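You operate a simulated robot arm through the tools that you are given. There is no shell and no other tool. Be economical: measure what you need, move in short steps, check, and stop when the job is done.

The job below is to be done with a simulated two-armed robot. You get a single attempt, and the scene is never put back.

Task
On the end of the inspection table, fold the orange rag in half, so that its two short edges meet.

The check looks at the end state, three seconds after you hand in, the way a careful person would. Anything else that was tipped, shoved, dropped, spilled or broken makes it a failure. Flat cloth is picked up by pressing the open fingertips on it (5 to 10 N) and closing them slowly along it; thin cloth reads only 2 to 8 mm in the jaws.

Robot
Two 7-joint arms with two-finger parallel grippers on one trunk, on a base that drives. Base frame: it is fixed to the floor where the robot stands at the start and does not move with it; the origin is under the middle of the robot, x ahead of it, y to its left, z up; the surface under the hand at the start is at about z = 0.85. Readings come in m, rad, newtons and seconds.
The left shoulder is at the start at [0.05, 0.187, 1.06], the right one opposite. With the tool pointing down near the work surface each hand reaches from about 0.1 to 0.66 m from the robot's upright axis, wherever it stands, measured 20 degrees to its own side. Places, roughly: end of the inspection table [0.7, 0.1, 0.8]; orange rag [0.5, -0.1, 0.9]. Payload 3.43 kg a hand.
Tool frame (each hand has its own): the origin (TCP) lies between the finger pads and is the grasp point; the fingertips stand 0.03 m ahead of it; z points along the fingers, y is the line along which they close. Largest opening 0.094 m; finger width 0.028, thickness 0.01; the body of the gripper, 0.05 by 0.096 m, starts 0.055 m behind the TCP.
Orientation is that of the tool frame in the base frame, as a unit quaternion [w, x, y, z]. With the fingers straight down and closing along the base's y, the tool's x points along the base's -x, its y along +y and its z along -z.

Tools
- The arms move only by the tool jog_arm. It takes "left_increments", "right_increments" or both (then of equal length, played together; a hand with none holds still); each is a list of rows, each an object of numbers (a shift or turn left out is 0, a gripper value left out holds the last): "wx", "wy", "wz": the turn, a rotation vector about the tool's x, y, z in units of 45 degrees (1.0 is 45 degrees); "tx", "ty", "tz": the shift along the tool's x, y, z in units of 200 mm (1.0 is 200 mm); "jaw": the gripper command, from -1 (shut) to 1 (fully open), values between in proportion. In form: [{"wx": .., "wy": .., "wz": .., "tx": .., "ty": .., "tz": .., "jaw": ..}, ...]. A call has 1 to 8 rows; each row is the pose to reach, as a shift and turn from the pose commanded when the call began, along the tool's axes at that moment. A call with a number of a shift or a turn outside -1 to 1 is refused whole. Rows are played at 5 a second. More than 0.05 m and 0.15 rad between two rows, or a gripper value outside its range, and nothing of the call is played. A pose out of reach is approached as far as the arm can. The call stops where the force on the tool passes 40 N (or 10 N more than at its start, if that is more) or the arm is blocked; 0.2 s more then pass. The fingers move at their own pace (about 0.153 m/s each) and stop on an object; they squeeze with about 45 N. The grip force told is the motor's: it shows also when the fingers shut on nothing. Time passes only in rows, and 0.2 s behind the last, so rows that repeat a pose let the fingers close. The reply holds the time, the measured pose of the TCP, the force on the tool along the base axes, the opening and the grip force, in the units named above and with some noise, with the torque about the TCP (base axes, N m) and any sound that the robot's microphone picked up.
- Cameras (640 x 400 px; columns grow to the right, rows downward): "scene" is now at [0.1429, 0.02, 1.2192]; the picture's right is [0.20, -0.98, 0.00], its down [-0.59, -0.12, -0.80] and it looks along [0.78, 0.16, -0.60] (base axes); focal length 214 px, centre (320, 200). "left" rides on the left gripper at [0.076, -0.014, -0.102] in its tool frame; the picture's right is [0.18, 0.98, 0.00], its down [-0.75, 0.14, -0.64] and it looks along [-0.63, 0.12, 0.77] (tool axes); focal length 243 px, centre (320, 200). "right" rides on the right gripper at [0.076, 0.014, -0.103] in its tool frame; the picture's right is [-0.18, 0.98, 0.00], its down [-0.75, -0.14, -0.64] and it looks along [-0.63, -0.12, 0.77] (tool axes); focal length 243 px, centre (320, 200). There is no depth. A picture from a camera that has moved, and an enlarged one, comes with that camera's place and axes in the base frame and with its lens.
- capture(camera): a new picture of that camera. No time passes.
- raise_lower(by): slides the trunk up (or, below 0, down) by that many m; the arms and the scene camera ride with it, the base frame stays. It gives what a move gives, with no picture.
- drive_base(legs): drives the robot by 1 to 6 legs, each [ahead, left, turn to the left] in m, m and rad, along the robot's own axes; the way and the turn of a leg run together, so that a leg with both is an arc; at most 1.5 m and 3.142 rad a leg. The arms and the cameras ride along, it lands a little off, and it stops where it bumps. It gives what a move gives.
- turn_head(pan, tilt): turns the head with the scene camera to pan (to the left, within 1.396 rad either way) and tilt (down, from -0.506 to 1.204), counted from straight ahead of the robot. It gives what a move gives.
- zoom(camera, box): a new picture of the part [left, top, right, bottom] of that camera's present view, enlarged. No time passes.
- finish_job(): hands the job in; it is judged then, once.

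Work in short steps. Places have to be worked out from the pictures, the camera data and where the tool is seen: move nearer, look again, correct. Check each grasp and each placing, and mend what went wrong. You have 120 turns and 88 pictures in all, those below and enlarged ones among them. Open the grippers and draw the arms clear of the work before you hand the job in, unless the task says otherwise; then end with one line.

The tools are called after "Emit:" by a JSON object that holds its "fn" and its "kwargs". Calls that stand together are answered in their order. jog_arm: Moves the arms, as the interface text tells. Its arguments: {"type":"object","properties":{"left_increments":{"type":"array","items":{"type":"object","properties":{"wx":{"type":"number"},"wy":{"type":"number"},"wz":{"type":"number"},"tx":{"type":"number"},"ty":{"type":"number"},"tz":{"type":"number"},"jaw":{"type":"number"}}}},"right_increments":{"type":"array","items":{"type":"object","properties":{"wx":{"type":"number"},"wy":{"type":"number"},"wz":{"type":"number"},"tx":{"type":"number"},"ty":{"type":"number"},"tz":{"type":"number"},"jaw":{"type":"number"}}}}},"required":[]} The other tools are called the same way: raise_lower (by) slides the trunk up or down; drive_base (legs) drives the base; turn_head (pan, tilt) turns the head that bears the scene camera; capture (camera) takes a picture; zoom (camera, box) takes an enlarged picture of a part of a camera's view; finish_job () hands the job in.

At the start:

```text
clock: 0.0
left_position: [0.391, 0.1003, 1.0399]
left_ee_rot: [0.0, -0.001, 1.0, -0.001]
left_wrist_force: [0.1, 0.2, -0.1]
left_wrist_torque: [-0.01, 0.02, -0.01]
left_width: 0.094
left_grip_force: 0.0
right_position: [0.4392, -0.2837, 1.0246]
right_ee_rot: [0.0, 0.002, 1.0, 0.0]
right_wrist_force: [-0.3, 0.4, -0.4]
right_wrist_torque: [0.0, 0.04, -0.04]
right_width: 0.0938
right_grip_force: 0.2
trunk travel left (down, up): [-0.275, 0.157]
robot x, y, heading: [-0.0032, -0.0027, 0.005]
head pan, tilt: [0.197, 0.642]
```

scene: 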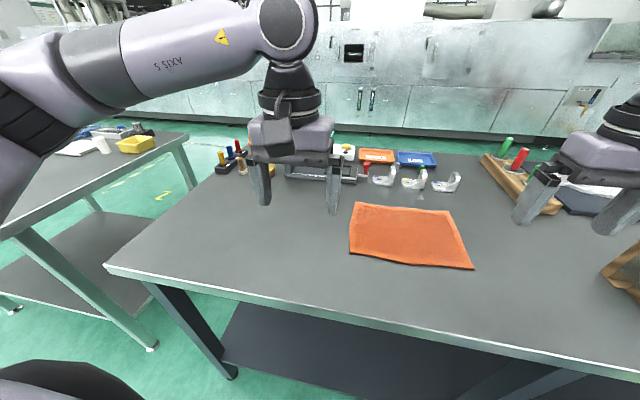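
right: 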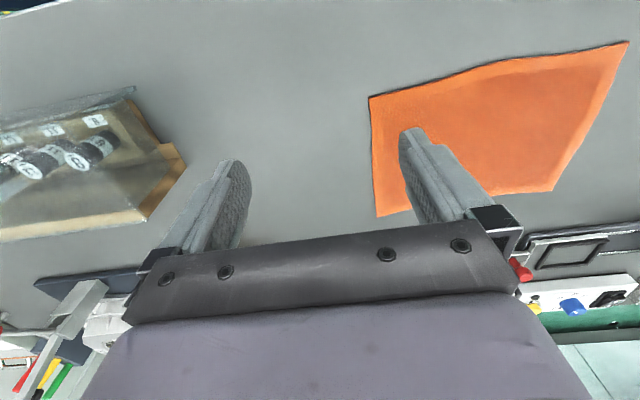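
left: 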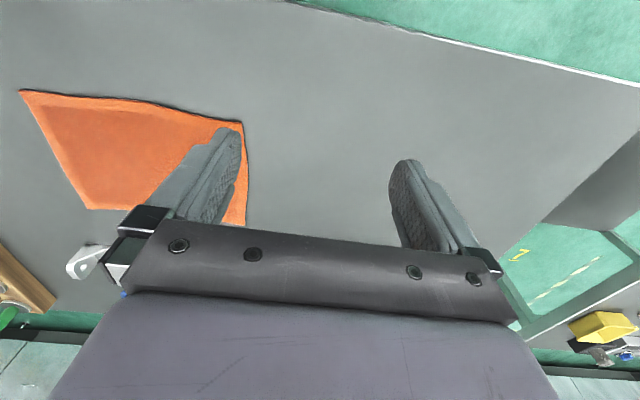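

The rag's corners work out to x 0.45–0.64 and y −0.235–0.02, so its short edges are at y≈0.02 and y≈−0.235. I'll look right to see what is around before repositioning the base.

Emit:
{"fn": "turn_head", "kwargs": {"pan": -0.6, "tilt": 0.75}}

Emit:
{"fn": "capture", "kwargs": {"camera": "scene"}}

```text
clock: 1.1
left_position: [0.3918, 0.0996, 1.0396]
left_ee_rot: [0.0, 0.0, 1.0, 0.001]
left_wrist_force: [-0.3, 0.1, 0.9]
left_wrist_torque: [-0.01, -0.03, 0.03]
left_width: 0.094
left_grip_force: 0.2
right_position: [0.4405, -0.2846, 1.0249]
right_ee_rot: [0.0, 0.001, 1.0, 0.0]
right_wrist_force: [0.9, -0.3, -0.6]
right_wrist_torque: [0.03, 0.01, 0.0]
right_width: 0.0941
right_grip_force: 0.1
trunk travel left (down, up): [-0.275, 0.157]
robot x, y, heading: [0.0038, 0.0002, 0.004]
head pan, tilt: [-0.6, 0.75]
```

```text
84 pictures are left
camera scene: at [0.126, -0.0438, 1.2101], right [-0.56, -0.83, 0.0], down [-0.56, 0.38, -0.73], along [0.6, -0.41, -0.68], focal length 214 px, centre (320, 200)
```

scene: 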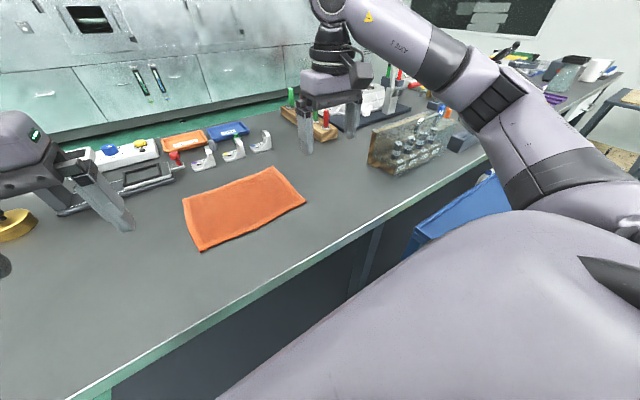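

Nothing tall stands near the sweep, and the jar box is low. I'll raise the trunk, then go a little closer and turn about 0.5 rad right. That puts the near and far corners of the left short edge on the right and left hands, with the arms uncrossed.

Emit:
{"fn": "raise_lower", "kwargs": {"by": 0.1}}

Emit:
{"fn": "drive_base", "kwargs": {"legs": [[0.05, 0.0, 0.0], [0.0, 0.0, -0.5]]}}

Emit:
{"fn": "turn_head", "kwargs": {"pan": 0.25, "tilt": 0.85}}

Emit:
{"fn": "capture", "kwargs": {"camera": "scene"}}

```text
clock: 2.5
left_position: [0.3917, 0.1001, 1.1395]
left_ee_rot: [-0.001, -0.001, 1.0, 0.001]
left_wrist_force: [0.6, 0.2, 0.2]
left_wrist_torque: [0.0, -0.02, -0.01]
left_width: 0.0941
left_grip_force: 0.1
right_position: [0.4404, -0.283, 1.1252]
right_ee_rot: [0.001, 0.001, 1.0, 0.0]
right_wrist_force: [0.2, -0.6, 0.1]
right_wrist_torque: [0.02, 0.0, 0.04]
right_width: 0.0938
right_grip_force: 0.1
trunk travel left (down, up): [-0.375, 0.057]
robot x, y, heading: [0.0003, -0.0043, 0.005]
head pan, tilt: [-0.6, 0.75]
```

```text
clock: 3.4
left_position: [0.4178, 0.0996, 1.1398]
left_ee_rot: [0.0, -0.002, 1.0, 0.0]
left_wrist_force: [0.2, 0.0, 0.2]
left_wrist_torque: [-0.01, -0.05, 0.0]
left_width: 0.0939
left_grip_force: 0.0
right_position: [0.4669, -0.2825, 1.1244]
right_ee_rot: [0.0, 0.001, 1.0, 0.0]
right_wrist_force: [-1.0, -0.2, -1.1]
right_wrist_torque: [-0.02, -0.05, -0.02]
right_width: 0.0941
right_grip_force: 0.1
trunk travel left (down, up): [-0.375, 0.057]
robot x, y, heading: [0.0284, -0.0009, 0.001]
head pan, tilt: [-0.6, 0.75]
stopped in leg 1: the robot was blocked; the commanded pose is now the measured one
```

```text
clock: 4.6
left_position: [0.4197, 0.1001, 1.1398]
left_ee_rot: [0.0, -0.002, 1.0, 0.0]
left_wrist_force: [0.5, -0.4, 0.5]
left_wrist_torque: [-0.01, 0.0, -0.01]
left_width: 0.094
left_grip_force: 0.0
right_position: [0.4679, -0.2837, 1.1236]
right_ee_rot: [-0.001, 0.001, 1.0, 0.0]
right_wrist_force: [0.3, 0.3, 0.7]
right_wrist_torque: [-0.03, 0.01, -0.01]
right_width: 0.0943
right_grip_force: 0.1
trunk travel left (down, up): [-0.375, 0.057]
robot x, y, heading: [0.0315, 0.0006, 0.001]
head pan, tilt: [0.25, 0.85]
```

```text
83 pictures are left
camera scene: at [0.1618, 0.0222, 1.3021], right [0.25, -0.97, 0.0], down [-0.73, -0.18, -0.66], along [0.64, 0.16, -0.75], focal length 214 px, centre (320, 200)
```

scene: 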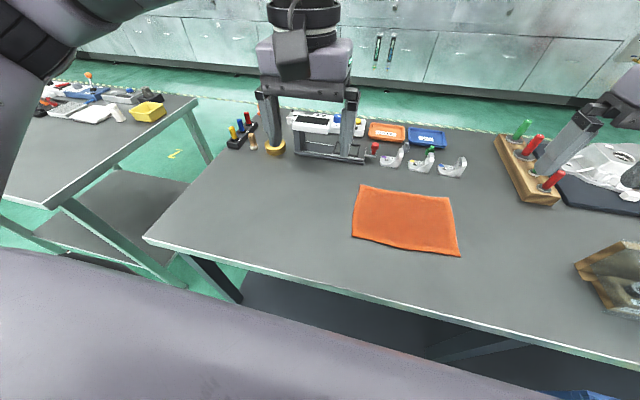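

The base touches the table at x≈0.03. I'll back off a little and turn.

Emit:
{"fn": "drive_base", "kwargs": {"legs": [[-0.03, 0.0, 0.0], [0.0, 0.0, -0.45]]}}

```text
clock: 6.7
left_position: [0.394, -0.0783, 1.1391]
left_ee_rot: [0.0, 0.221, 0.975, 0.0]
left_wrist_force: [0.7, -0.1, -0.3]
left_wrist_torque: [0.01, -0.01, 0.05]
left_width: 0.094
left_grip_force: 0.2
right_position: [0.2724, -0.446, 1.1238]
right_ee_rot: [0.0, 0.223, 0.975, 0.001]
right_wrist_force: [-0.7, 0.0, -0.6]
right_wrist_torque: [-0.02, 0.0, 0.0]
right_width: 0.094
right_grip_force: 0.1
trunk travel left (down, up): [-0.375, 0.057]
robot x, y, heading: [0.0041, 0.0013, -0.449]
head pan, tilt: [0.25, 0.85]
```

The turn was clear. I'll edge toward the table by about 2 cm along base x.

Emit:
{"fn": "drive_base", "kwargs": {"legs": [[0.018, 0.009, 0.0]]}}

Emit:
{"fn": "turn_head", "kwargs": {"pan": 0.25, "tilt": 0.9}}

Emit:
{"fn": "capture", "kwargs": {"camera": "scene"}}

```text
clock: 7.5
left_position: [0.4159, -0.0804, 1.1379]
left_ee_rot: [-0.001, 0.22, 0.975, 0.0]
left_wrist_force: [0.4, -0.3, 0.7]
left_wrist_torque: [-0.01, 0.02, 0.01]
left_width: 0.0941
left_grip_force: 0.1
right_position: [0.2935, -0.4455, 1.1237]
right_ee_rot: [0.0, 0.223, 0.975, 0.0]
right_wrist_force: [0.4, -0.5, 0.0]
right_wrist_torque: [0.02, 0.02, 0.0]
right_width: 0.0938
right_grip_force: 0.2
trunk travel left (down, up): [-0.375, 0.057]
robot x, y, heading: [0.018, -0.0025, -0.453]
head pan, tilt: [0.25, 0.85]
```

```text
clock: 8.2
left_position: [0.4153, -0.0787, 1.1394]
left_ee_rot: [0.0, 0.221, 0.975, 0.001]
left_wrist_force: [0.3, 0.9, -0.5]
left_wrist_torque: [0.01, -0.01, 0.01]
left_width: 0.0938
left_grip_force: 0.1
right_position: [0.2932, -0.4444, 1.1233]
right_ee_rot: [-0.001, 0.223, 0.975, 0.0]
right_wrist_force: [-0.2, -0.7, 0.1]
right_wrist_torque: [0.0, -0.02, 0.01]
right_width: 0.0941
right_grip_force: 0.1
trunk travel left (down, up): [-0.375, 0.057]
robot x, y, heading: [0.0178, 0.0004, -0.448]
head pan, tilt: [0.25, 0.901]
```

```text
82 pictures are left
camera scene: at [0.1443, -0.0369, 1.2982], right [-0.2, -0.98, 0.0], down [-0.77, 0.15, -0.62], along [0.61, -0.12, -0.78], focal length 214 px, centre (320, 200)
```

scene: 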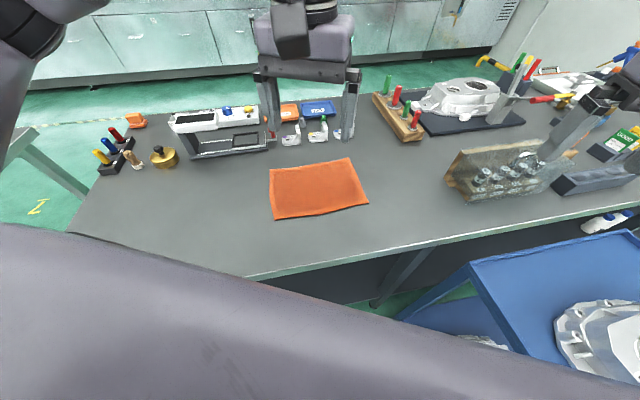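

Both views agree on the rag: near-left (0.455, 0.02), far-left (0.648, 0.02), right edge y≈−0.228. I'll shift the base about 6 cm along −y so both hands reach the start and end lines.

Emit:
{"fn": "drive_base", "kwargs": {"legs": [[0.024, -0.054, 0.0]]}}

```text
clock: 9.3
left_position: [0.4145, -0.1377, 1.1389]
left_ee_rot: [0.0, 0.221, 0.975, 0.001]
left_wrist_force: [-0.5, -0.4, 0.4]
left_wrist_torque: [0.01, -0.02, 0.01]
left_width: 0.0941
left_grip_force: 0.0
right_position: [0.2925, -0.5041, 1.1228]
right_ee_rot: [0.0, 0.223, 0.975, 0.0]
right_wrist_force: [0.0, 0.2, 0.1]
right_wrist_torque: [0.01, -0.05, -0.01]
right_width: 0.0942
right_grip_force: 0.1
trunk travel left (down, up): [-0.375, 0.057]
robot x, y, heading: [0.0167, -0.0559, -0.45]
head pan, tilt: [0.25, 0.901]
```

The base is placed. I'll lower the trunk back and start bringing both hands toward the left short edge, turning the tools so they close along base y.

Emit:
{"fn": "raise_lower", "kwargs": {"by": -0.1}}

Emit:
{"fn": "jog_arm", "kwargs": {"left_increments": [{"tx": -0.08, "ty": 0.16, "wz": -0.095}, {"tx": -0.16, "ty": 0.32, "wz": -0.19}, {"tx": -0.235, "ty": 0.485, "wz": -0.284}, {"tx": -0.31, "ty": 0.65, "wz": -0.378}, {"tx": -0.39, "ty": 0.81, "wz": -0.473}, {"tx": -0.47, "ty": 0.97, "wz": -0.567, "jaw": 0.1}], "right_increments": [{"tx": 0.018, "ty": 0.15, "wz": -0.095}, {"tx": 0.036, "ty": 0.3, "wz": -0.19}, {"tx": 0.055, "ty": 0.45, "wz": -0.284}, {"tx": 0.073, "ty": 0.6, "wz": -0.378}, {"tx": 0.09, "ty": 0.75, "wz": -0.473}, {"tx": 0.11, "ty": 0.9, "wz": -0.567, "jaw": 0.1}]}}

```text
clock: 10.6
left_position: [0.4136, -0.1372, 1.0395]
left_ee_rot: [-0.001, 0.22, 0.975, 0.0]
left_wrist_force: [-0.2, 0.5, -0.1]
left_wrist_torque: [0.01, 0.01, 0.03]
left_width: 0.0938
left_grip_force: 0.0
right_position: [0.291, -0.5044, 1.023]
right_ee_rot: [-0.001, 0.222, 0.975, 0.0]
right_wrist_force: [0.0, 0.4, -0.2]
right_wrist_torque: [0.01, 0.01, 0.0]
right_width: 0.0941
right_grip_force: 0.1
trunk travel left (down, up): [-0.275, 0.157]
robot x, y, heading: [0.0188, -0.0611, -0.448]
head pan, tilt: [0.25, 0.901]
```

```text
clock: 12.0
left_position: [0.5807, -0.0018, 1.0387]
left_ee_rot: [0.0, -0.001, 1.0, 0.001]
left_wrist_force: [-0.2, 0.2, 0.4]
left_wrist_torque: [0.04, 0.0, -0.01]
left_width: 0.0515
left_grip_force: 0.2
right_position: [0.3494, -0.3313, 1.0246]
right_ee_rot: [-0.001, 0.001, 1.0, 0.0]
right_wrist_force: [0.7, -0.2, -0.3]
right_wrist_torque: [-0.01, 0.0, 0.02]
right_width: 0.0515
right_grip_force: 0.1
trunk travel left (down, up): [-0.275, 0.157]
robot x, y, heading: [0.0166, -0.0578, -0.447]
head pan, tilt: [0.25, 0.901]
```

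Tools are now square to the base. I'll lower the left hand over the far corner and move the right hand on toward the near corner.

Emit:
{"fn": "jog_arm", "kwargs": {"left_increments": [{"tx": -0.06, "ty": 0.04, "tz": 0.1}, {"tx": -0.11, "ty": 0.08, "tz": 0.22}, {"tx": -0.16, "ty": 0.12, "tz": 0.32}, {"tx": -0.2, "ty": 0.15, "tz": 0.43}, {"tx": -0.221, "ty": 0.17, "tz": 0.54}], "right_increments": [{"tx": -0.06, "ty": 0.19}, {"tx": -0.12, "ty": 0.38}, {"tx": -0.18, "ty": 0.57}, {"tx": -0.24, "ty": 0.76}, {"tx": -0.3, "ty": 0.95}]}}

Emit:
{"fn": "capture", "kwargs": {"camera": "scene"}}

Emit:
{"fn": "capture", "kwargs": {"camera": "left"}}

```text
clock: 13.2
left_position: [0.6256, 0.0317, 0.9317]
left_ee_rot: [0.0, 0.0, 1.0, 0.0]
left_wrist_force: [0.0, 0.9, 0.2]
left_wrist_torque: [-0.01, 0.03, 0.0]
left_width: 0.0516
left_grip_force: 0.0
right_position: [0.4111, -0.1422, 1.0254]
right_ee_rot: [-0.001, 0.003, 1.0, 0.001]
right_wrist_force: [-0.5, -0.7, -0.2]
right_wrist_torque: [0.0, -0.01, 0.0]
right_width: 0.0515
right_grip_force: 0.1
trunk travel left (down, up): [-0.275, 0.157]
robot x, y, heading: [0.0141, -0.0593, -0.45]
head pan, tilt: [0.25, 0.901]
```

```text
81 pictures are left
camera scene: at [0.1427, -0.0951, 1.1982], right [-0.2, -0.98, 0.0], down [-0.77, 0.15, -0.62], along [0.61, -0.12, -0.78], focal length 214 px, centre (320, 200)
```

scene: 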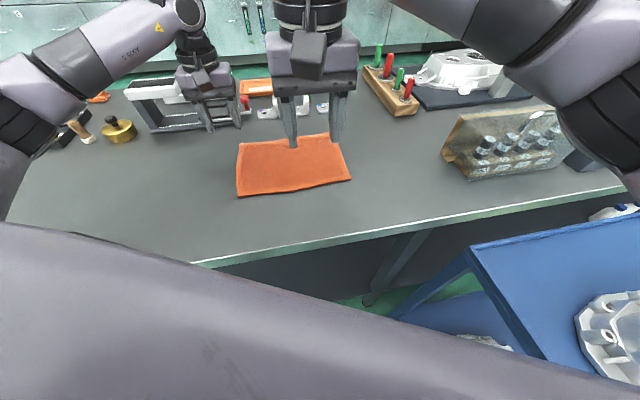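

```text
80 pictures are left
camera left: at [0.5509, 0.0171, 1.0342], right [-0.18, 0.98, 0.0], down [0.75, 0.14, 0.64], along [0.63, 0.12, -0.77], focal length 243 px, centre (320, 200)
```

left: 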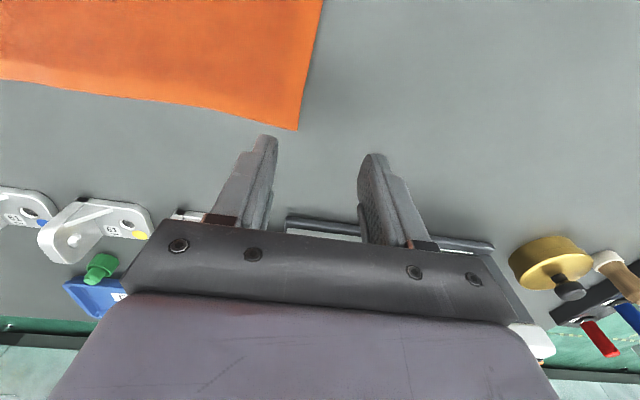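

The left camera puts the far corner at (0.633, 0.016). I'll adjust the left hand to x=0.615 and bring the right hand over the near corner.

Emit:
{"fn": "jog_arm", "kwargs": {"left_increments": [{"tx": 0.02}, {"tx": 0.05, "ty": -0.01}, {"tx": 0.05, "ty": -0.015}, {"tx": 0.05, "ty": -0.015}, {"tx": 0.05, "ty": -0.015}, {"tx": 0.05, "ty": -0.015}], "right_increments": [{"tx": -0.05, "ty": 0.18}, {"tx": -0.1, "ty": 0.35}, {"tx": -0.17, "ty": 0.52, "tz": 0.06}, {"tx": -0.22, "ty": 0.67, "tz": 0.18}, {"tx": -0.27, "ty": 0.8, "tz": 0.32}, {"tx": -0.3, "ty": 0.875, "tz": 0.475}]}}

Emit:
{"fn": "capture", "kwargs": {"camera": "right"}}

Emit:
{"fn": "capture", "kwargs": {"camera": "scene"}}

```text
clock: 14.8
left_position: [0.6156, 0.0286, 0.932]
left_ee_rot: [-0.001, -0.001, 1.0, 0.001]
left_wrist_force: [-0.2, -0.9, -0.9]
left_wrist_torque: [-0.01, -0.01, 0.01]
left_width: 0.0517
left_grip_force: 0.0
right_position: [0.4491, -0.1143, 0.9959]
right_ee_rot: [0.008, 0.029, 0.999, 0.012]
right_wrist_force: [0.4, -0.1, -0.1]
right_wrist_torque: [-0.01, 0.03, -0.02]
right_width: 0.0515
right_grip_force: 0.0
right hand out of reach, approached as far as the arm can: row 2, 3, 4, 5, 6
trunk travel left (down, up): [-0.275, 0.157]
robot x, y, heading: [0.0145, -0.0583, -0.451]
head pan, tilt: [0.25, 0.901]
stopped in row 6 (right hand): the arm was blocked; the commanded pose is now the measured one
```

```text
79 pictures are left
camera right: at [0.3724, -0.0978, 1.0977], right [0.24, 0.97, 0.03], down [0.73, -0.2, 0.65], along [0.64, -0.14, -0.76], focal length 243 px, centre (320, 200)
```

right: 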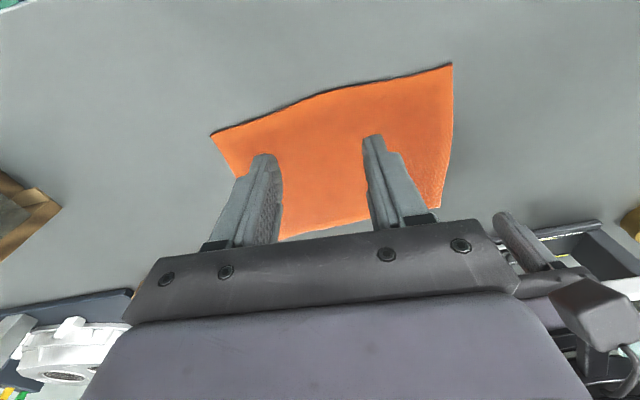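

```text
78 pictures are left
camera scene: at [0.1427, -0.0957, 1.1981], right [-0.2, -0.98, 0.0], down [-0.77, 0.15, -0.62], along [0.61, -0.12, -0.78], focal length 214 px, centre (320, 200)
```

scene: 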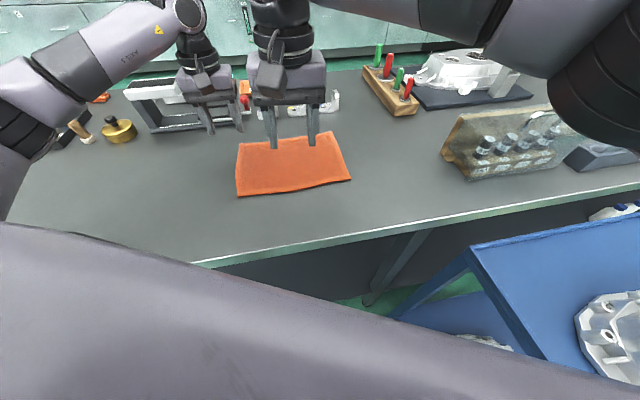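

The right arm ran out of reach because the target sits too far across its body at this heading. I'll raise the left hand, then shift the base +y by 9 cm and unturn it by 0.15 rad. That puts the start line in easy reach, and the base can supply part of the carry later.

Emit:
{"fn": "jog_arm", "kwargs": {"left_increments": [{"tz": -0.2}, {"tz": -0.35}], "right_increments": [{"tz": -0.1}, {"tz": -0.2}]}}

Emit:
{"fn": "drive_base", "kwargs": {"legs": [[-0.039, 0.081, 0.0], [0.0, 0.0, 0.15]]}}

```text
clock: 15.4
left_position: [0.6166, 0.0278, 1.0015]
left_ee_rot: [-0.002, 0.0, 1.0, 0.001]
left_wrist_force: [-0.4, 0.2, 0.0]
left_wrist_torque: [0.02, 0.01, 0.02]
left_width: 0.0518
left_grip_force: 0.0
right_position: [0.4515, -0.1274, 1.0325]
right_ee_rot: [0.003, 0.041, 0.999, 0.017]
right_wrist_force: [-0.2, 0.3, -0.8]
right_wrist_torque: [0.01, 0.0, 0.04]
right_width: 0.0519
right_grip_force: 0.1
trunk travel left (down, up): [-0.275, 0.157]
robot x, y, heading: [0.0213, -0.0578, -0.448]
head pan, tilt: [0.25, 0.901]
```

```text
clock: 17.4
left_position: [0.597, 0.2082, 1.0019]
left_ee_rot: [-0.001, -0.076, 0.997, 0.0]
left_wrist_force: [0.5, 0.5, -0.5]
left_wrist_torque: [0.0, 0.02, 0.01]
left_width: 0.052
left_grip_force: 0.0
right_position: [0.4577, 0.0295, 1.0393]
right_ee_rot: [0.006, -0.034, 0.999, 0.019]
right_wrist_force: [0.3, 0.0, 0.2]
right_wrist_torque: [0.0, -0.05, 0.01]
right_width: 0.0516
right_grip_force: 0.0
trunk travel left (down, up): [-0.275, 0.157]
robot x, y, heading: [0.018, 0.0305, -0.297]
head pan, tilt: [0.25, 0.901]
```

The right hand now sits over the near corner. I'll square both tools and lower them to hover over their corners.

Emit:
{"fn": "jog_arm", "kwargs": {"left_increments": [{"tx": 0.01, "ty": -0.18, "wz": 0.04}, {"tx": 0.02, "ty": -0.36, "wz": 0.08}, {"tx": 0.03, "ty": -0.54, "wz": 0.12}, {"tx": 0.04, "ty": -0.72, "wz": 0.16, "tz": 0.15}, {"tx": 0.048, "ty": -0.903, "wz": 0.193, "tz": 0.3}, {"tx": 0.048, "ty": -0.903, "wz": 0.193, "tz": 0.35}], "right_increments": [{"tx": -0.02, "tz": 0.05, "wz": 0.03, "wx": 0.02}, {"tx": -0.04, "tz": 0.15, "wz": 0.06, "wx": 0.03, "wy": 0.007}, {"tx": -0.065, "tz": 0.25, "wz": 0.087, "wx": 0.048, "wy": 0.014}, {"tx": -0.065, "tz": 0.35, "wz": 0.087, "wx": 0.048, "wy": 0.014}, {"tx": -0.065, "tz": 0.45, "wz": 0.087, "wx": 0.048, "wy": 0.014}, {"tx": -0.065, "tz": 0.5, "wz": 0.087, "wx": 0.048, "wy": 0.014}]}}

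Emit:
{"fn": "capture", "kwargs": {"camera": "right"}}

Emit:
{"fn": "capture", "kwargs": {"camera": "left"}}

Emit:
{"fn": "capture", "kwargs": {"camera": "scene"}}

```text
clock: 18.9
left_position: [0.6151, 0.0273, 0.932]
left_ee_rot: [0.001, 0.0, 1.0, 0.001]
left_wrist_force: [19.1, 15.2, 18.5]
left_wrist_torque: [-1.62, 3.67, -1.26]
left_width: 0.0518
left_grip_force: 0.0
right_position: [0.4743, 0.0296, 0.9374]
right_ee_rot: [-0.001, 0.006, 1.0, 0.0]
right_wrist_force: [-19.6, -14.6, -17.5]
right_wrist_torque: [1.6, -1.0, -0.89]
right_width: 0.0518
right_grip_force: 0.0
trunk travel left (down, up): [-0.275, 0.157]
robot x, y, heading: [0.0187, 0.0367, -0.298]
head pan, tilt: [0.25, 0.901]
```

```text
77 pictures are left
camera right: at [0.3991, 0.0455, 1.0402], right [0.2, 0.98, 0.0], down [0.75, -0.15, 0.64], along [0.63, -0.13, -0.77], focal length 243 px, centre (320, 200)
```

right: 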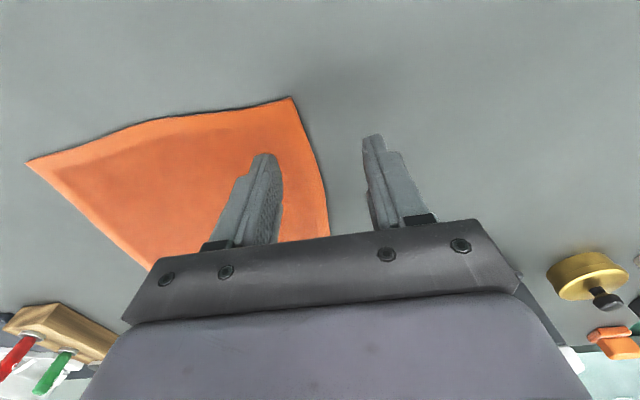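

```text
76 pictures are left
camera left: at [0.5398, 0.0129, 1.0346], right [-0.18, 0.98, 0.0], down [0.75, 0.14, 0.64], along [0.63, 0.12, -0.77], focal length 243 px, centre (320, 200)
```

left: 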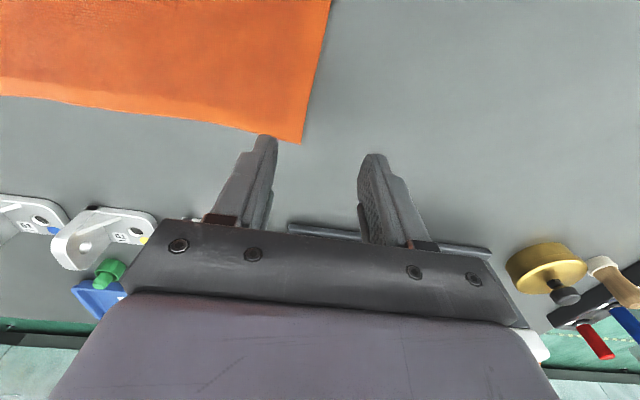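

```text
75 pictures are left
camera scene: at [0.1476, 0.0142, 1.1982], right [-0.05, -1.0, 0.0], down [-0.78, 0.04, -0.62], along [0.62, -0.03, -0.78], focal length 214 px, centre (320, 200)
```

scene: 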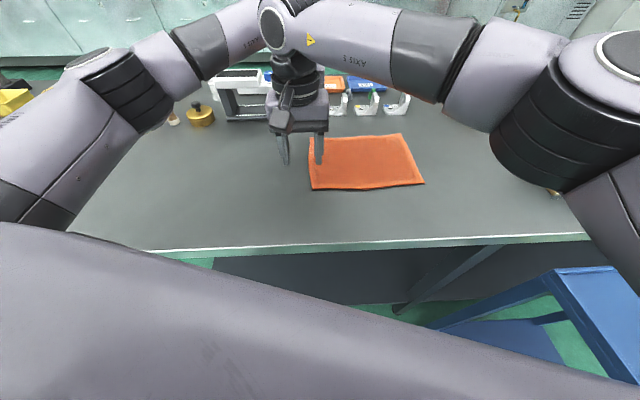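

The hands read equal and opposite forces of about 20 N, so the wrists are touching at this spacing. I'll ease the left hand +x and +y and turn it 45° so its camera bracket points away from the right hand.

Emit:
{"fn": "jog_arm", "kwargs": {"left_increments": [{"tx": -0.1, "ty": 0.1}, {"tx": -0.1, "ty": 0.2, "wz": 0.15}, {"tx": -0.1, "ty": 0.2, "wz": 0.3}, {"tx": -0.1, "ty": 0.2, "wz": 0.48}, {"tx": -0.1, "ty": 0.2, "wz": 0.65}, {"tx": -0.1, "ty": 0.2, "wz": 0.82}, {"tx": -0.1, "ty": 0.2, "wz": 1.0}]}}

Emit:
{"fn": "capture", "kwargs": {"camera": "scene"}}

```text
clock: 20.4
left_position: [0.6344, 0.0663, 0.9309]
left_ee_rot: [0.0, 0.363, 0.932, 0.0]
left_wrist_force: [-0.6, -0.4, -0.2]
left_wrist_torque: [-0.01, -0.04, 0.0]
left_width: 0.0517
left_grip_force: 0.0
right_position: [0.4743, 0.0286, 0.9398]
right_ee_rot: [0.002, 0.005, 1.0, 0.002]
right_wrist_force: [-0.9, 0.0, -0.4]
right_wrist_torque: [0.0, 0.02, 0.02]
right_width: 0.0515
right_grip_force: 0.1
trunk travel left (down, up): [-0.275, 0.157]
robot x, y, heading: [0.0224, 0.0323, -0.294]
head pan, tilt: [0.25, 0.901]
```

```text
74 pictures are left
camera scene: at [0.1475, 0.0141, 1.1982], right [-0.05, -1.0, 0.0], down [-0.78, 0.04, -0.62], along [0.62, -0.03, -0.78], focal length 214 px, centre (320, 200)
```

scene: 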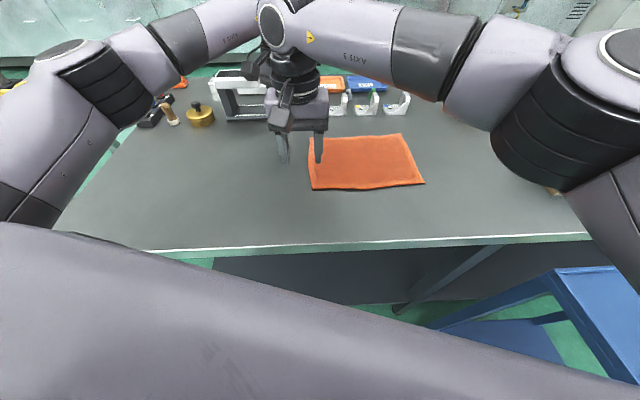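

The contact cleared. I'll bring the left hand to the far corner with its jaws on the corner's diagonal and watch the forces.

Emit:
{"fn": "jog_arm", "kwargs": {"left_increments": [{"tx": -0.055, "ty": -0.063}, {"tx": -0.11, "ty": -0.126}, {"tx": -0.165, "ty": -0.189}, {"tx": -0.165, "ty": -0.189}]}}

Emit:
{"fn": "capture", "kwargs": {"camera": "left"}}

```text
clock: 21.4
left_position: [0.6349, 0.067, 0.9323]
left_ee_rot: [-0.001, 0.361, 0.932, 0.0]
left_wrist_force: [0.0, 0.4, -0.1]
left_wrist_torque: [-0.04, -0.01, 0.01]
left_width: 0.0519
left_grip_force: 0.2
left hand out of reach, approached as far as the arm can: row 1, 2, 3, 4
right_position: [0.4756, 0.0304, 0.9401]
right_ee_rot: [0.002, 0.005, 1.0, 0.001]
right_wrist_force: [-0.6, -0.1, 0.4]
right_wrist_torque: [-0.01, 0.01, -0.01]
right_width: 0.0518
right_grip_force: 0.0
trunk travel left (down, up): [-0.275, 0.157]
robot x, y, heading: [0.0155, 0.0351, -0.295]
head pan, tilt: [0.25, 0.901]
```

```text
73 pictures are left
camera left: at [0.5695, 0.1073, 1.0343], right [0.53, 0.85, 0.0], down [0.65, -0.4, 0.64], along [0.55, -0.34, -0.77], focal length 243 px, centre (320, 200)
```

left: 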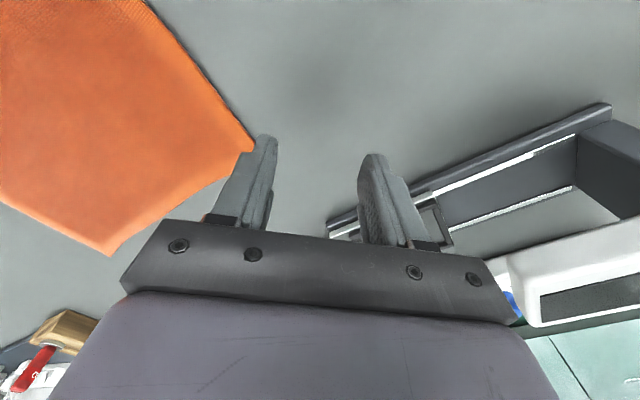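

That yaw seems to hit a wrist limit. I'll use about 25° of yaw instead and try again.

Emit:
{"fn": "jog_arm", "kwargs": {"left_increments": [{"wz": -0.17}, {"wz": -0.34}, {"wz": -0.45, "tx": -0.03, "ty": -0.05}, {"wz": -0.45, "tx": -0.06, "ty": -0.1}, {"wz": -0.45, "tx": -0.1, "ty": -0.16}, {"wz": -0.45, "tx": -0.13, "ty": -0.215}, {"wz": -0.45, "tx": -0.13, "ty": -0.215}]}}

```text
clock: 23.1
left_position: [0.6223, 0.0198, 0.9319]
left_ee_rot: [0.0, 0.215, 0.977, 0.0]
left_wrist_force: [-0.1, 0.5, 0.4]
left_wrist_torque: [-0.01, -0.01, -0.02]
left_width: 0.0516
left_grip_force: 0.1
right_position: [0.4746, 0.0307, 0.9392]
right_ee_rot: [0.001, 0.005, 1.0, 0.002]
right_wrist_force: [0.0, 0.0, 0.6]
right_wrist_torque: [0.0, 0.0, 0.0]
right_width: 0.0516
right_grip_force: 0.0
trunk travel left (down, up): [-0.275, 0.157]
robot x, y, heading: [0.0177, 0.032, -0.302]
head pan, tilt: [0.25, 0.901]
```

No contact now with both hands over their corners. I'll trim y slightly and descend to just above the cloth.

Emit:
{"fn": "jog_arm", "kwargs": {"left_increments": [{"tz": 0.06, "ty": 0.01}, {"tz": 0.12, "ty": 0.02}, {"tz": 0.18, "ty": 0.02}, {"tz": 0.2, "ty": 0.02}], "right_increments": [{"tz": 0.06, "ty": -0.02}, {"tz": 0.13, "ty": -0.02}, {"tz": 0.2, "ty": -0.02}, {"tz": 0.235, "ty": -0.02}]}}

Emit:
{"fn": "capture", "kwargs": {"camera": "left"}}

Emit:
{"fn": "capture", "kwargs": {"camera": "right"}}

```text
clock: 24.1
left_position: [0.6234, 0.0211, 0.8911]
left_ee_rot: [-0.002, 0.216, 0.976, 0.0]
left_wrist_force: [-0.9, 0.0, -0.1]
left_wrist_torque: [-0.01, -0.03, -0.01]
left_width: 0.0516
left_grip_force: 0.0
right_position: [0.4726, 0.0311, 0.8912]
right_ee_rot: [0.001, 0.0, 1.0, 0.0]
right_wrist_force: [-0.6, 0.3, -0.4]
right_wrist_torque: [0.0, -0.01, 0.0]
right_width: 0.0515
right_grip_force: 0.1
trunk travel left (down, up): [-0.275, 0.157]
robot x, y, heading: [0.0168, 0.0303, -0.299]
head pan, tilt: [0.25, 0.901]
```

```text
72 pictures are left
camera left: at [0.5498, 0.041, 0.994], right [0.25, 0.97, 0.0], down [0.74, -0.19, 0.64], along [0.62, -0.16, -0.77], focal length 243 px, centre (320, 200)
```

left: 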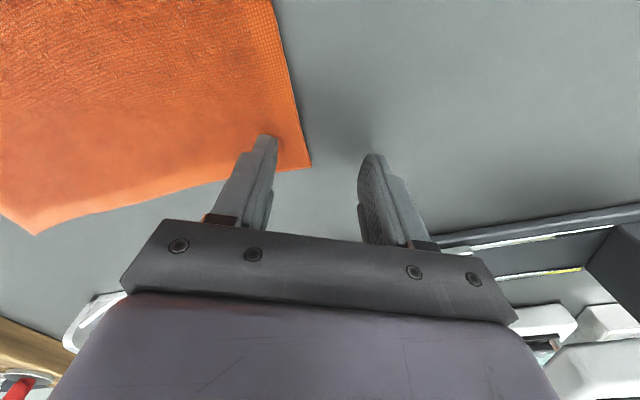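

```text
71 pictures are left
camera right: at [0.3967, 0.0454, 0.9941], right [0.18, 0.98, 0.0], down [0.75, -0.14, 0.64], along [0.63, -0.12, -0.77], focal length 243 px, centre (320, 200)
```

right: 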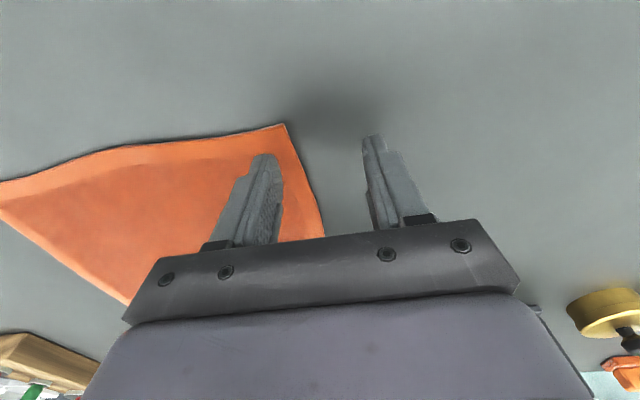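

Both inner fingers are over the cloth by the edge. I'll shift the right hand 7 mm further inward, then descend in small steps to contact.

Emit:
{"fn": "jog_arm", "kwargs": {"left_increments": [{}, {"tz": 0.02}, {"tz": 0.03}, {"tz": 0.04}, {"tz": 0.045}], "right_increments": [{"ty": -0.035}, {"tz": 0.02, "ty": -0.035}, {"tz": 0.03, "ty": -0.035}, {"tz": 0.04, "ty": -0.035}, {"tz": 0.045, "ty": -0.035}]}}

```text
clock: 25.2
left_position: [0.6245, 0.023, 0.8837]
left_ee_rot: [0.001, 0.215, 0.977, -0.001]
left_wrist_force: [2.0, -0.7, 4.0]
left_wrist_torque: [-0.15, 0.0, 0.03]
left_width: 0.0513
left_grip_force: 0.0
right_position: [0.4728, 0.0231, 0.8832]
right_ee_rot: [0.002, 0.001, 1.0, 0.001]
right_wrist_force: [0.7, -0.6, 2.7]
right_wrist_torque: [-0.05, -0.05, 0.04]
right_width: 0.0513
right_grip_force: 0.1
trunk travel left (down, up): [-0.275, 0.157]
robot x, y, heading: [0.018, 0.0331, -0.298]
head pan, tilt: [0.25, 0.901]
```

Contact has begun, at 4 N left and 2.7 N right. I'll press 1–2 mm more.

Emit:
{"fn": "jog_arm", "kwargs": {"left_increments": [{"tz": 0.004}, {"tz": 0.006}], "right_increments": [{"tz": 0.006}, {"tz": 0.01}]}}

```text
clock: 25.9
left_position: [0.6232, 0.0227, 0.8823]
left_ee_rot: [0.0, 0.216, 0.976, 0.0]
left_wrist_force: [2.9, 0.1, 7.6]
left_wrist_torque: [-0.22, 0.03, 0.04]
left_width: 0.0514
left_grip_force: 0.0
right_position: [0.4722, 0.0236, 0.8824]
right_ee_rot: [0.002, 0.0, 1.0, 0.001]
right_wrist_force: [3.3, 0.6, 13.1]
right_wrist_torque: [-0.38, -0.04, 0.07]
right_width: 0.0517
right_grip_force: 0.1
trunk travel left (down, up): [-0.275, 0.157]
robot x, y, heading: [0.0185, 0.0293, -0.297]
head pan, tilt: [0.25, 0.901]
```

Left is at 7.6 N. Right is at 13 N, so I'll ease it 0.8 mm while closing both slowly.

Emit:
{"fn": "jog_arm", "kwargs": {"left_increments": [{"jaw": 0.0}, {"jaw": -0.1}, {"jaw": -0.2}, {"jaw": -0.3}, {"jaw": -0.4}, {"jaw": -0.5}, {"jaw": -0.6}, {"jaw": -0.7}], "right_increments": [{"tz": -0.003, "jaw": 0.0}, {"tz": -0.003, "jaw": -0.1}, {"tz": -0.003, "jaw": -0.2}, {"tz": -0.003, "jaw": -0.3}, {"tz": -0.003, "jaw": -0.4}, {"tz": -0.003, "jaw": -0.5}, {"tz": -0.003, "jaw": -0.6}, {"tz": -0.003, "jaw": -0.7}]}}

Emit:
{"fn": "capture", "kwargs": {"camera": "left"}}

Emit:
{"fn": "capture", "kwargs": {"camera": "right"}}

```text
clock: 27.6
left_position: [0.6228, 0.0244, 0.8826]
left_ee_rot: [0.0, 0.214, 0.977, 0.001]
left_wrist_force: [-5.4, 2.4, 11.6]
left_wrist_torque: [-0.05, 0.23, -0.06]
left_width: 0.0141
left_grip_force: 0.1
right_position: [0.471, 0.025, 0.8827]
right_ee_rot: [0.002, -0.001, 1.0, 0.001]
right_wrist_force: [8.0, 2.3, 11.9]
right_wrist_torque: [-0.08, -0.18, 0.12]
right_width: 0.0132
right_grip_force: 0.0
trunk travel left (down, up): [-0.275, 0.157]
robot x, y, heading: [0.0166, 0.0331, -0.299]
head pan, tilt: [0.25, 0.901]
```

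```text
70 pictures are left
camera left: at [0.5485, 0.0423, 0.9854], right [0.24, 0.97, 0.0], down [0.74, -0.19, 0.64], along [0.62, -0.16, -0.77], focal length 243 px, centre (320, 200)
```

left: 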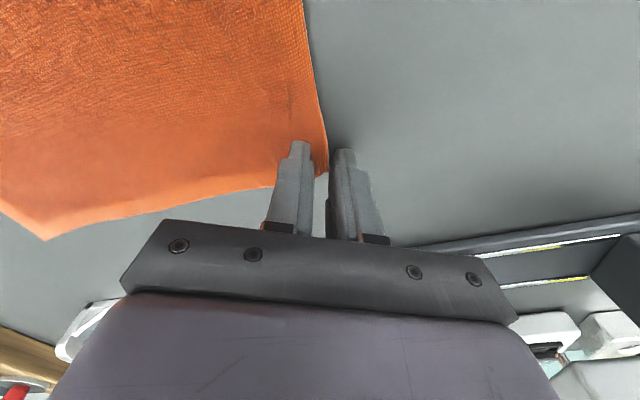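

```text
69 pictures are left
camera right: at [0.3951, 0.0392, 0.9848], right [0.18, 0.98, 0.0], down [0.75, -0.14, 0.65], along [0.64, -0.12, -0.76], focal length 243 px, centre (320, 200)
```

right: 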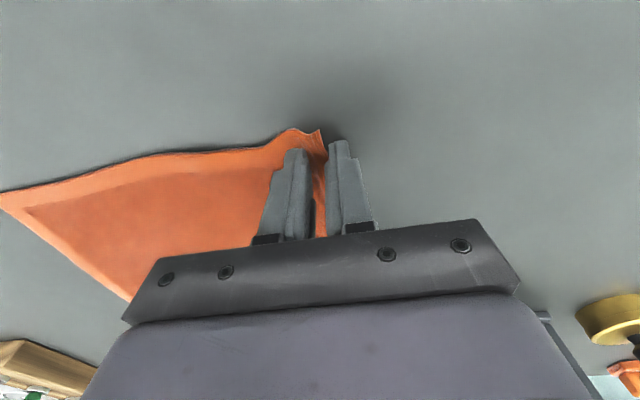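

The cloth edge is moving into both jaws. I'll close the rest of the way.

Emit:
{"fn": "jog_arm", "kwargs": {"left_increments": [{"jaw": -0.78}, {"jaw": -0.86}, {"jaw": -0.94}, {"jaw": -1}, {"jaw": -1}, {"jaw": -1}], "right_increments": [{"jaw": -0.78}, {"jaw": -0.86}, {"jaw": -0.94}, {"jaw": -1}, {"jaw": -1}, {"jaw": -1}]}}

Emit:
{"fn": "capture", "kwargs": {"camera": "left"}}

Emit:
{"fn": "capture", "kwargs": {"camera": "right"}}

```text
clock: 29.1
left_position: [0.6214, 0.0225, 0.8824]
left_ee_rot: [0.0, 0.216, 0.976, 0.001]
left_wrist_force: [-9.6, -3.1, 10.8]
left_wrist_torque: [-0.13, 0.29, -0.03]
left_width: 0.0026
left_grip_force: 37.1
right_position: [0.4718, 0.0225, 0.8832]
right_ee_rot: [0.003, 0.0, 1.0, 0.001]
right_wrist_force: [8.2, -4.3, 14.7]
right_wrist_torque: [-0.22, -0.15, 0.08]
right_width: 0.0035
right_grip_force: 37.8
trunk travel left (down, up): [-0.275, 0.157]
robot x, y, heading: [0.0179, 0.0285, -0.303]
head pan, tilt: [0.25, 0.901]
```

```text
68 pictures are left
camera left: at [0.5479, 0.0403, 0.9855], right [0.25, 0.97, 0.0], down [0.74, -0.19, 0.64], along [0.62, -0.16, -0.77], focal length 243 px, centre (320, 200)
```

left: 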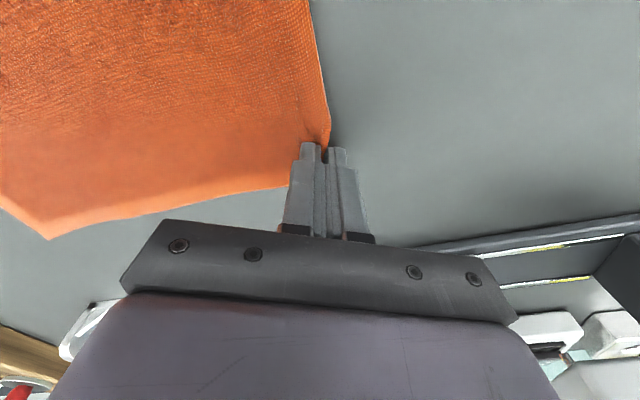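

```text
67 pictures are left
camera right: at [0.3953, 0.0373, 0.9848], right [0.18, 0.98, 0.0], down [0.75, -0.14, 0.65], along [0.64, -0.12, -0.76], focal length 243 px, centre (320, 200)
```

right: 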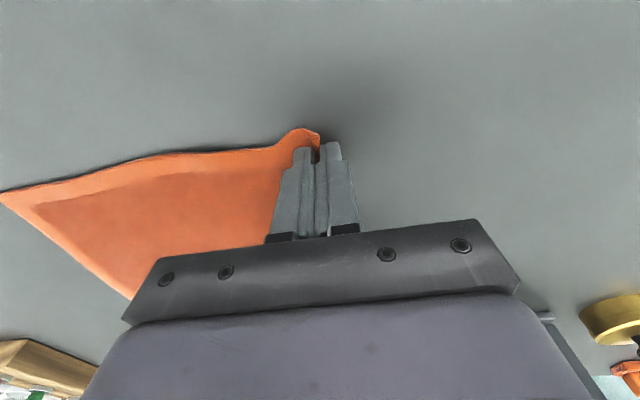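

The widths read 2.6 and 3.5 mm, which fits gripped cloth. I'll lift both 40 mm, moving slightly inward, and check.

Emit:
{"fn": "jog_arm", "kwargs": {"left_increments": [{"tz": -0.04}, {"tz": -0.08}, {"tz": -0.13}, {"tz": -0.2}], "right_increments": [{"tz": -0.04}, {"tz": -0.08}, {"tz": -0.13}, {"tz": -0.2}]}}

Emit:
{"fn": "capture", "kwargs": {"camera": "left"}}

Emit:
{"fn": "capture", "kwargs": {"camera": "right"}}

Emit:
{"fn": "capture", "kwargs": {"camera": "scene"}}

```text
clock: 30.1
left_position: [0.6242, 0.0233, 0.9214]
left_ee_rot: [-0.001, 0.215, 0.977, 0.0]
left_wrist_force: [-5.1, 0.0, -0.7]
left_wrist_torque: [0.0, 0.17, 0.0]
left_width: 0.0024
left_grip_force: 37.1
right_position: [0.4715, 0.0236, 0.9214]
right_ee_rot: [0.001, 0.001, 1.0, 0.001]
right_wrist_force: [5.8, -0.2, -0.2]
right_wrist_torque: [-0.01, -0.13, 0.04]
right_width: 0.0032
right_grip_force: 37.5
trunk travel left (down, up): [-0.275, 0.157]
robot x, y, heading: [0.0165, 0.0329, -0.297]
head pan, tilt: [0.25, 0.901]
```

```text
66 pictures are left
camera left: at [0.5499, 0.0407, 1.0243], right [0.25, 0.97, 0.0], down [0.74, -0.19, 0.64], along [0.62, -0.16, -0.77], focal length 243 px, centre (320, 200)
```

left: 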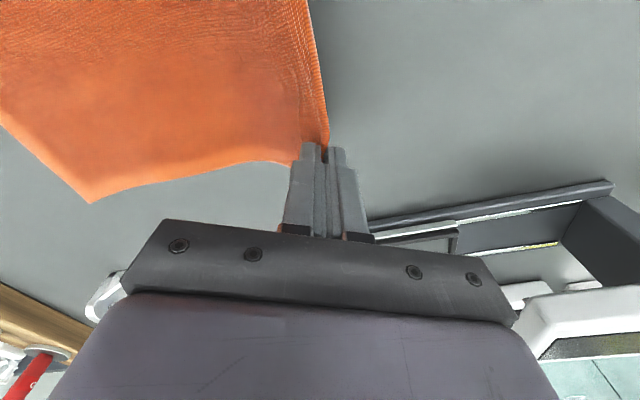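

```text
65 pictures are left
camera right: at [0.3959, 0.0379, 1.0238], right [0.18, 0.98, 0.0], down [0.75, -0.14, 0.64], along [0.63, -0.12, -0.77], focal length 243 px, centre (320, 200)
```

right: 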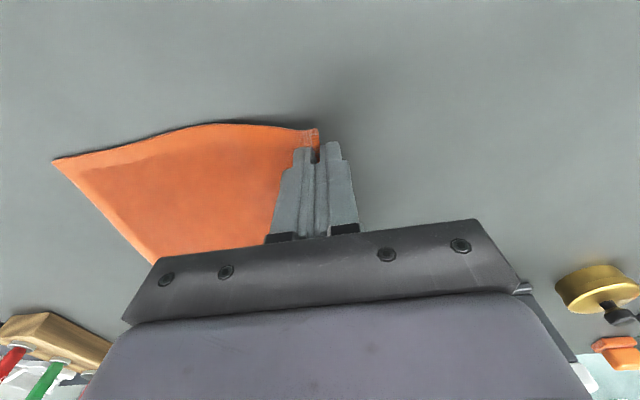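

```text
64 pictures are left
camera scene: at [0.1474, 0.0141, 1.1981], right [-0.05, -1.0, 0.0], down [-0.78, 0.04, -0.62], along [0.62, -0.03, -0.78], focal length 214 px, centre (320, 200)
```

scene: 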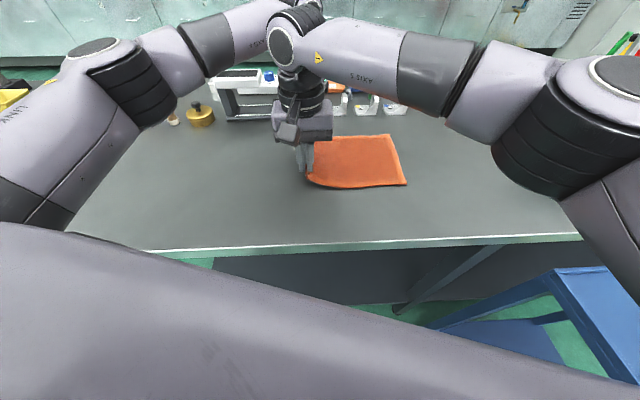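

Both corners are held and the edge is up. I'll carry it inward and up with the arms first (y≈−0.02, z≈0.95).

Emit:
{"fn": "jog_arm", "kwargs": {"left_increments": [{"tx": -0.03, "ty": -0.065, "tz": -0.05}, {"tx": -0.06, "ty": -0.13, "tz": -0.1}, {"tx": -0.09, "ty": -0.195, "tz": -0.15}], "right_increments": [{"ty": -0.072, "tz": -0.05}, {"ty": -0.144, "tz": -0.1}, {"ty": -0.215, "tz": -0.15}]}}

Emit:
{"fn": "drive_base", "kwargs": {"legs": [[0.033, -0.107, 0.0]]}}

Emit:
{"fn": "capture", "kwargs": {"camera": "scene"}}

Emit:
{"fn": "capture", "kwargs": {"camera": "right"}}

```text
clock: 30.9
left_position: [0.6234, -0.0199, 0.9517]
left_ee_rot: [-0.001, 0.216, 0.976, 0.0]
left_wrist_force: [-5.0, 0.1, 0.1]
left_wrist_torque: [-0.01, 0.14, 0.02]
left_width: 0.0025
left_grip_force: 36.8
right_position: [0.4721, -0.0196, 0.9519]
right_ee_rot: [0.001, 0.0, 1.0, 0.001]
right_wrist_force: [4.7, 1.2, 0.0]
right_wrist_torque: [-0.03, -0.14, 0.01]
right_width: 0.0034
right_grip_force: 38.5
trunk travel left (down, up): [-0.275, 0.157]
robot x, y, heading: [0.0195, 0.0316, -0.301]
head pan, tilt: [0.25, 0.901]
```

```text
clock: 32.5
left_position: [0.6241, -0.1322, 0.9512]
left_ee_rot: [0.0, 0.215, 0.977, 0.0]
left_wrist_force: [-5.1, -0.2, 0.8]
left_wrist_torque: [0.03, 0.17, 0.0]
left_width: 0.0025
left_grip_force: 37.0
right_position: [0.4731, -0.1302, 0.9512]
right_ee_rot: [0.001, 0.0, 1.0, 0.002]
right_wrist_force: [3.7, -0.7, 0.3]
right_wrist_torque: [-0.03, -0.13, 0.04]
right_width: 0.0038
right_grip_force: 37.6
trunk travel left (down, up): [-0.275, 0.157]
robot x, y, heading: [0.0178, -0.0784, -0.304]
head pan, tilt: [0.25, 0.901]
```

```text
63 pictures are left
camera scene: at [0.1477, -0.0979, 1.1981], right [-0.05, -1.0, 0.0], down [-0.78, 0.04, -0.62], along [0.62, -0.03, -0.78], focal length 214 px, centre (320, 200)
```

scene: 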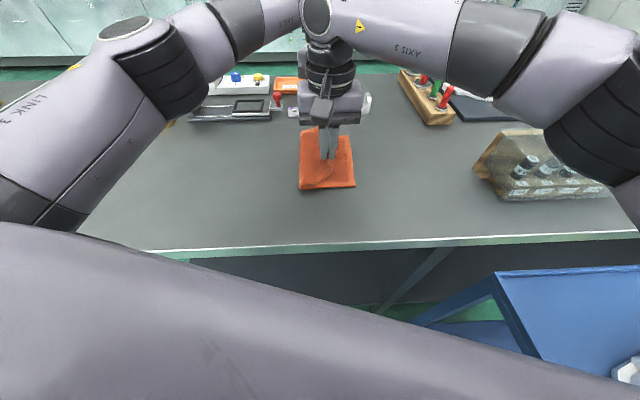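

```text
62 pictures are left
camera right: at [0.3964, -0.1161, 1.0536], right [0.18, 0.98, 0.0], down [0.75, -0.14, 0.64], along [0.63, -0.12, -0.77], focal length 243 px, centre (320, 200)
```

right: 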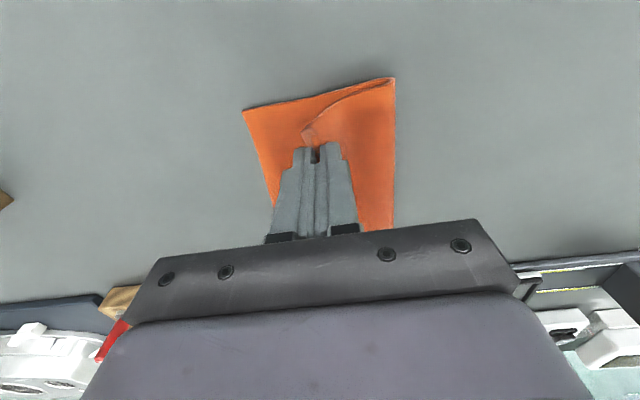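

The rag is folding cleanly. Its right edge lies at y≈−0.195 and the held edge hangs at y≈−0.13. I'll lower toward y≈−0.18 with a slight palm lean to −y so the edge lies outward.

Emit:
{"fn": "jog_arm", "kwargs": {"left_increments": [{"tx": -0.03, "ty": -0.06, "tz": 0.06, "wx": -0.06, "wy": 0.028}, {"tx": -0.06, "ty": -0.12, "tz": 0.12, "wx": -0.12, "wy": 0.056}, {"tx": -0.08, "ty": -0.17, "tz": 0.18, "wx": -0.18, "wy": 0.084}, {"tx": -0.1, "ty": -0.21, "tz": 0.24, "wx": -0.24, "wy": 0.111}, {"tx": -0.111, "ty": -0.24, "tz": 0.28, "wx": -0.3, "wy": 0.139}], "right_increments": [{"ty": -0.07, "tz": 0.06, "wx": -0.066}, {"ty": -0.14, "tz": 0.12, "wx": -0.132}, {"ty": -0.195, "tz": 0.18, "wx": -0.198}, {"ty": -0.24, "tz": 0.24, "wx": -0.264}, {"ty": -0.275, "tz": 0.28, "wx": -0.33}]}}

Emit:
{"fn": "capture", "kwargs": {"camera": "right"}}

Emit:
{"fn": "capture", "kwargs": {"camera": "left"}}

```text
clock: 33.6
left_position: [0.6032, -0.1637, 0.8927]
left_ee_rot: [-0.028, 0.212, 0.968, 0.128]
left_wrist_force: [1.0, -0.8, 1.5]
left_wrist_torque: [-0.05, 0.03, 0.02]
left_width: 0.0025
left_grip_force: 37.4
left hand out of reach, approached as far as the arm can: row 3, 4, 5
right_position: [0.4724, -0.1859, 0.8966]
right_ee_rot: [0.002, 0.0, 0.992, 0.13]
right_wrist_force: [-0.6, -0.6, 0.1]
right_wrist_torque: [-0.05, -0.04, 0.0]
right_width: 0.0033
right_grip_force: 38.0
trunk travel left (down, up): [-0.275, 0.157]
robot x, y, heading: [0.0196, -0.0783, -0.296]
head pan, tilt: [0.25, 0.901]
```

```text
61 pictures are left
camera right: at [0.3963, -0.1985, 0.9979], right [0.18, 0.95, 0.25], down [0.75, -0.3, 0.59], along [0.63, 0.08, -0.77], focal length 243 px, centre (320, 200)
```

right: 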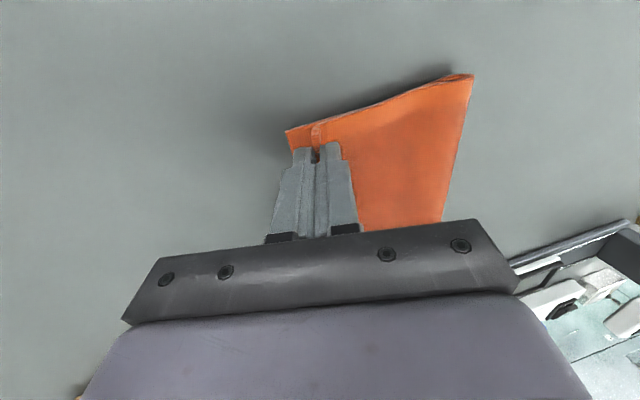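

```text
60 pictures are left
camera left: at [0.529, -0.1728, 0.9971], right [0.24, 0.94, 0.25], down [0.74, -0.35, 0.57], along [0.62, 0.05, -0.78], focal length 243 px, centre (320, 200)
```

left: 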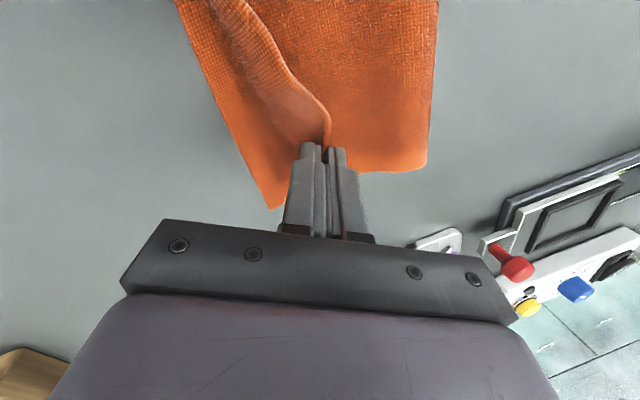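

The left hand ran short at (0.603, −0.164). I'll drive the base 3 cm further −y, then correct both hands.

Emit:
{"fn": "drive_base", "kwargs": {"legs": [[0.009, -0.029, 0.0]]}}

```text
clock: 34.7
left_position: [0.6034, -0.1814, 0.8932]
left_ee_rot: [-0.028, 0.214, 0.968, 0.128]
left_wrist_force: [-0.2, -0.9, 0.7]
left_wrist_torque: [-0.02, 0.01, -0.02]
left_width: 0.0026
left_grip_force: 36.3
right_position: [0.4736, -0.204, 0.896]
right_ee_rot: [0.001, 0.001, 0.992, 0.129]
right_wrist_force: [0.5, -0.4, 0.8]
right_wrist_torque: [-0.08, 0.0, 0.02]
right_width: 0.0034
right_grip_force: 38.1
trunk travel left (down, up): [-0.275, 0.157]
robot x, y, heading: [0.0185, -0.0951, -0.296]
head pan, tilt: [0.25, 0.901]
stopped in leg 1: the robot was blocked; the commanded pose is now the measured one
```

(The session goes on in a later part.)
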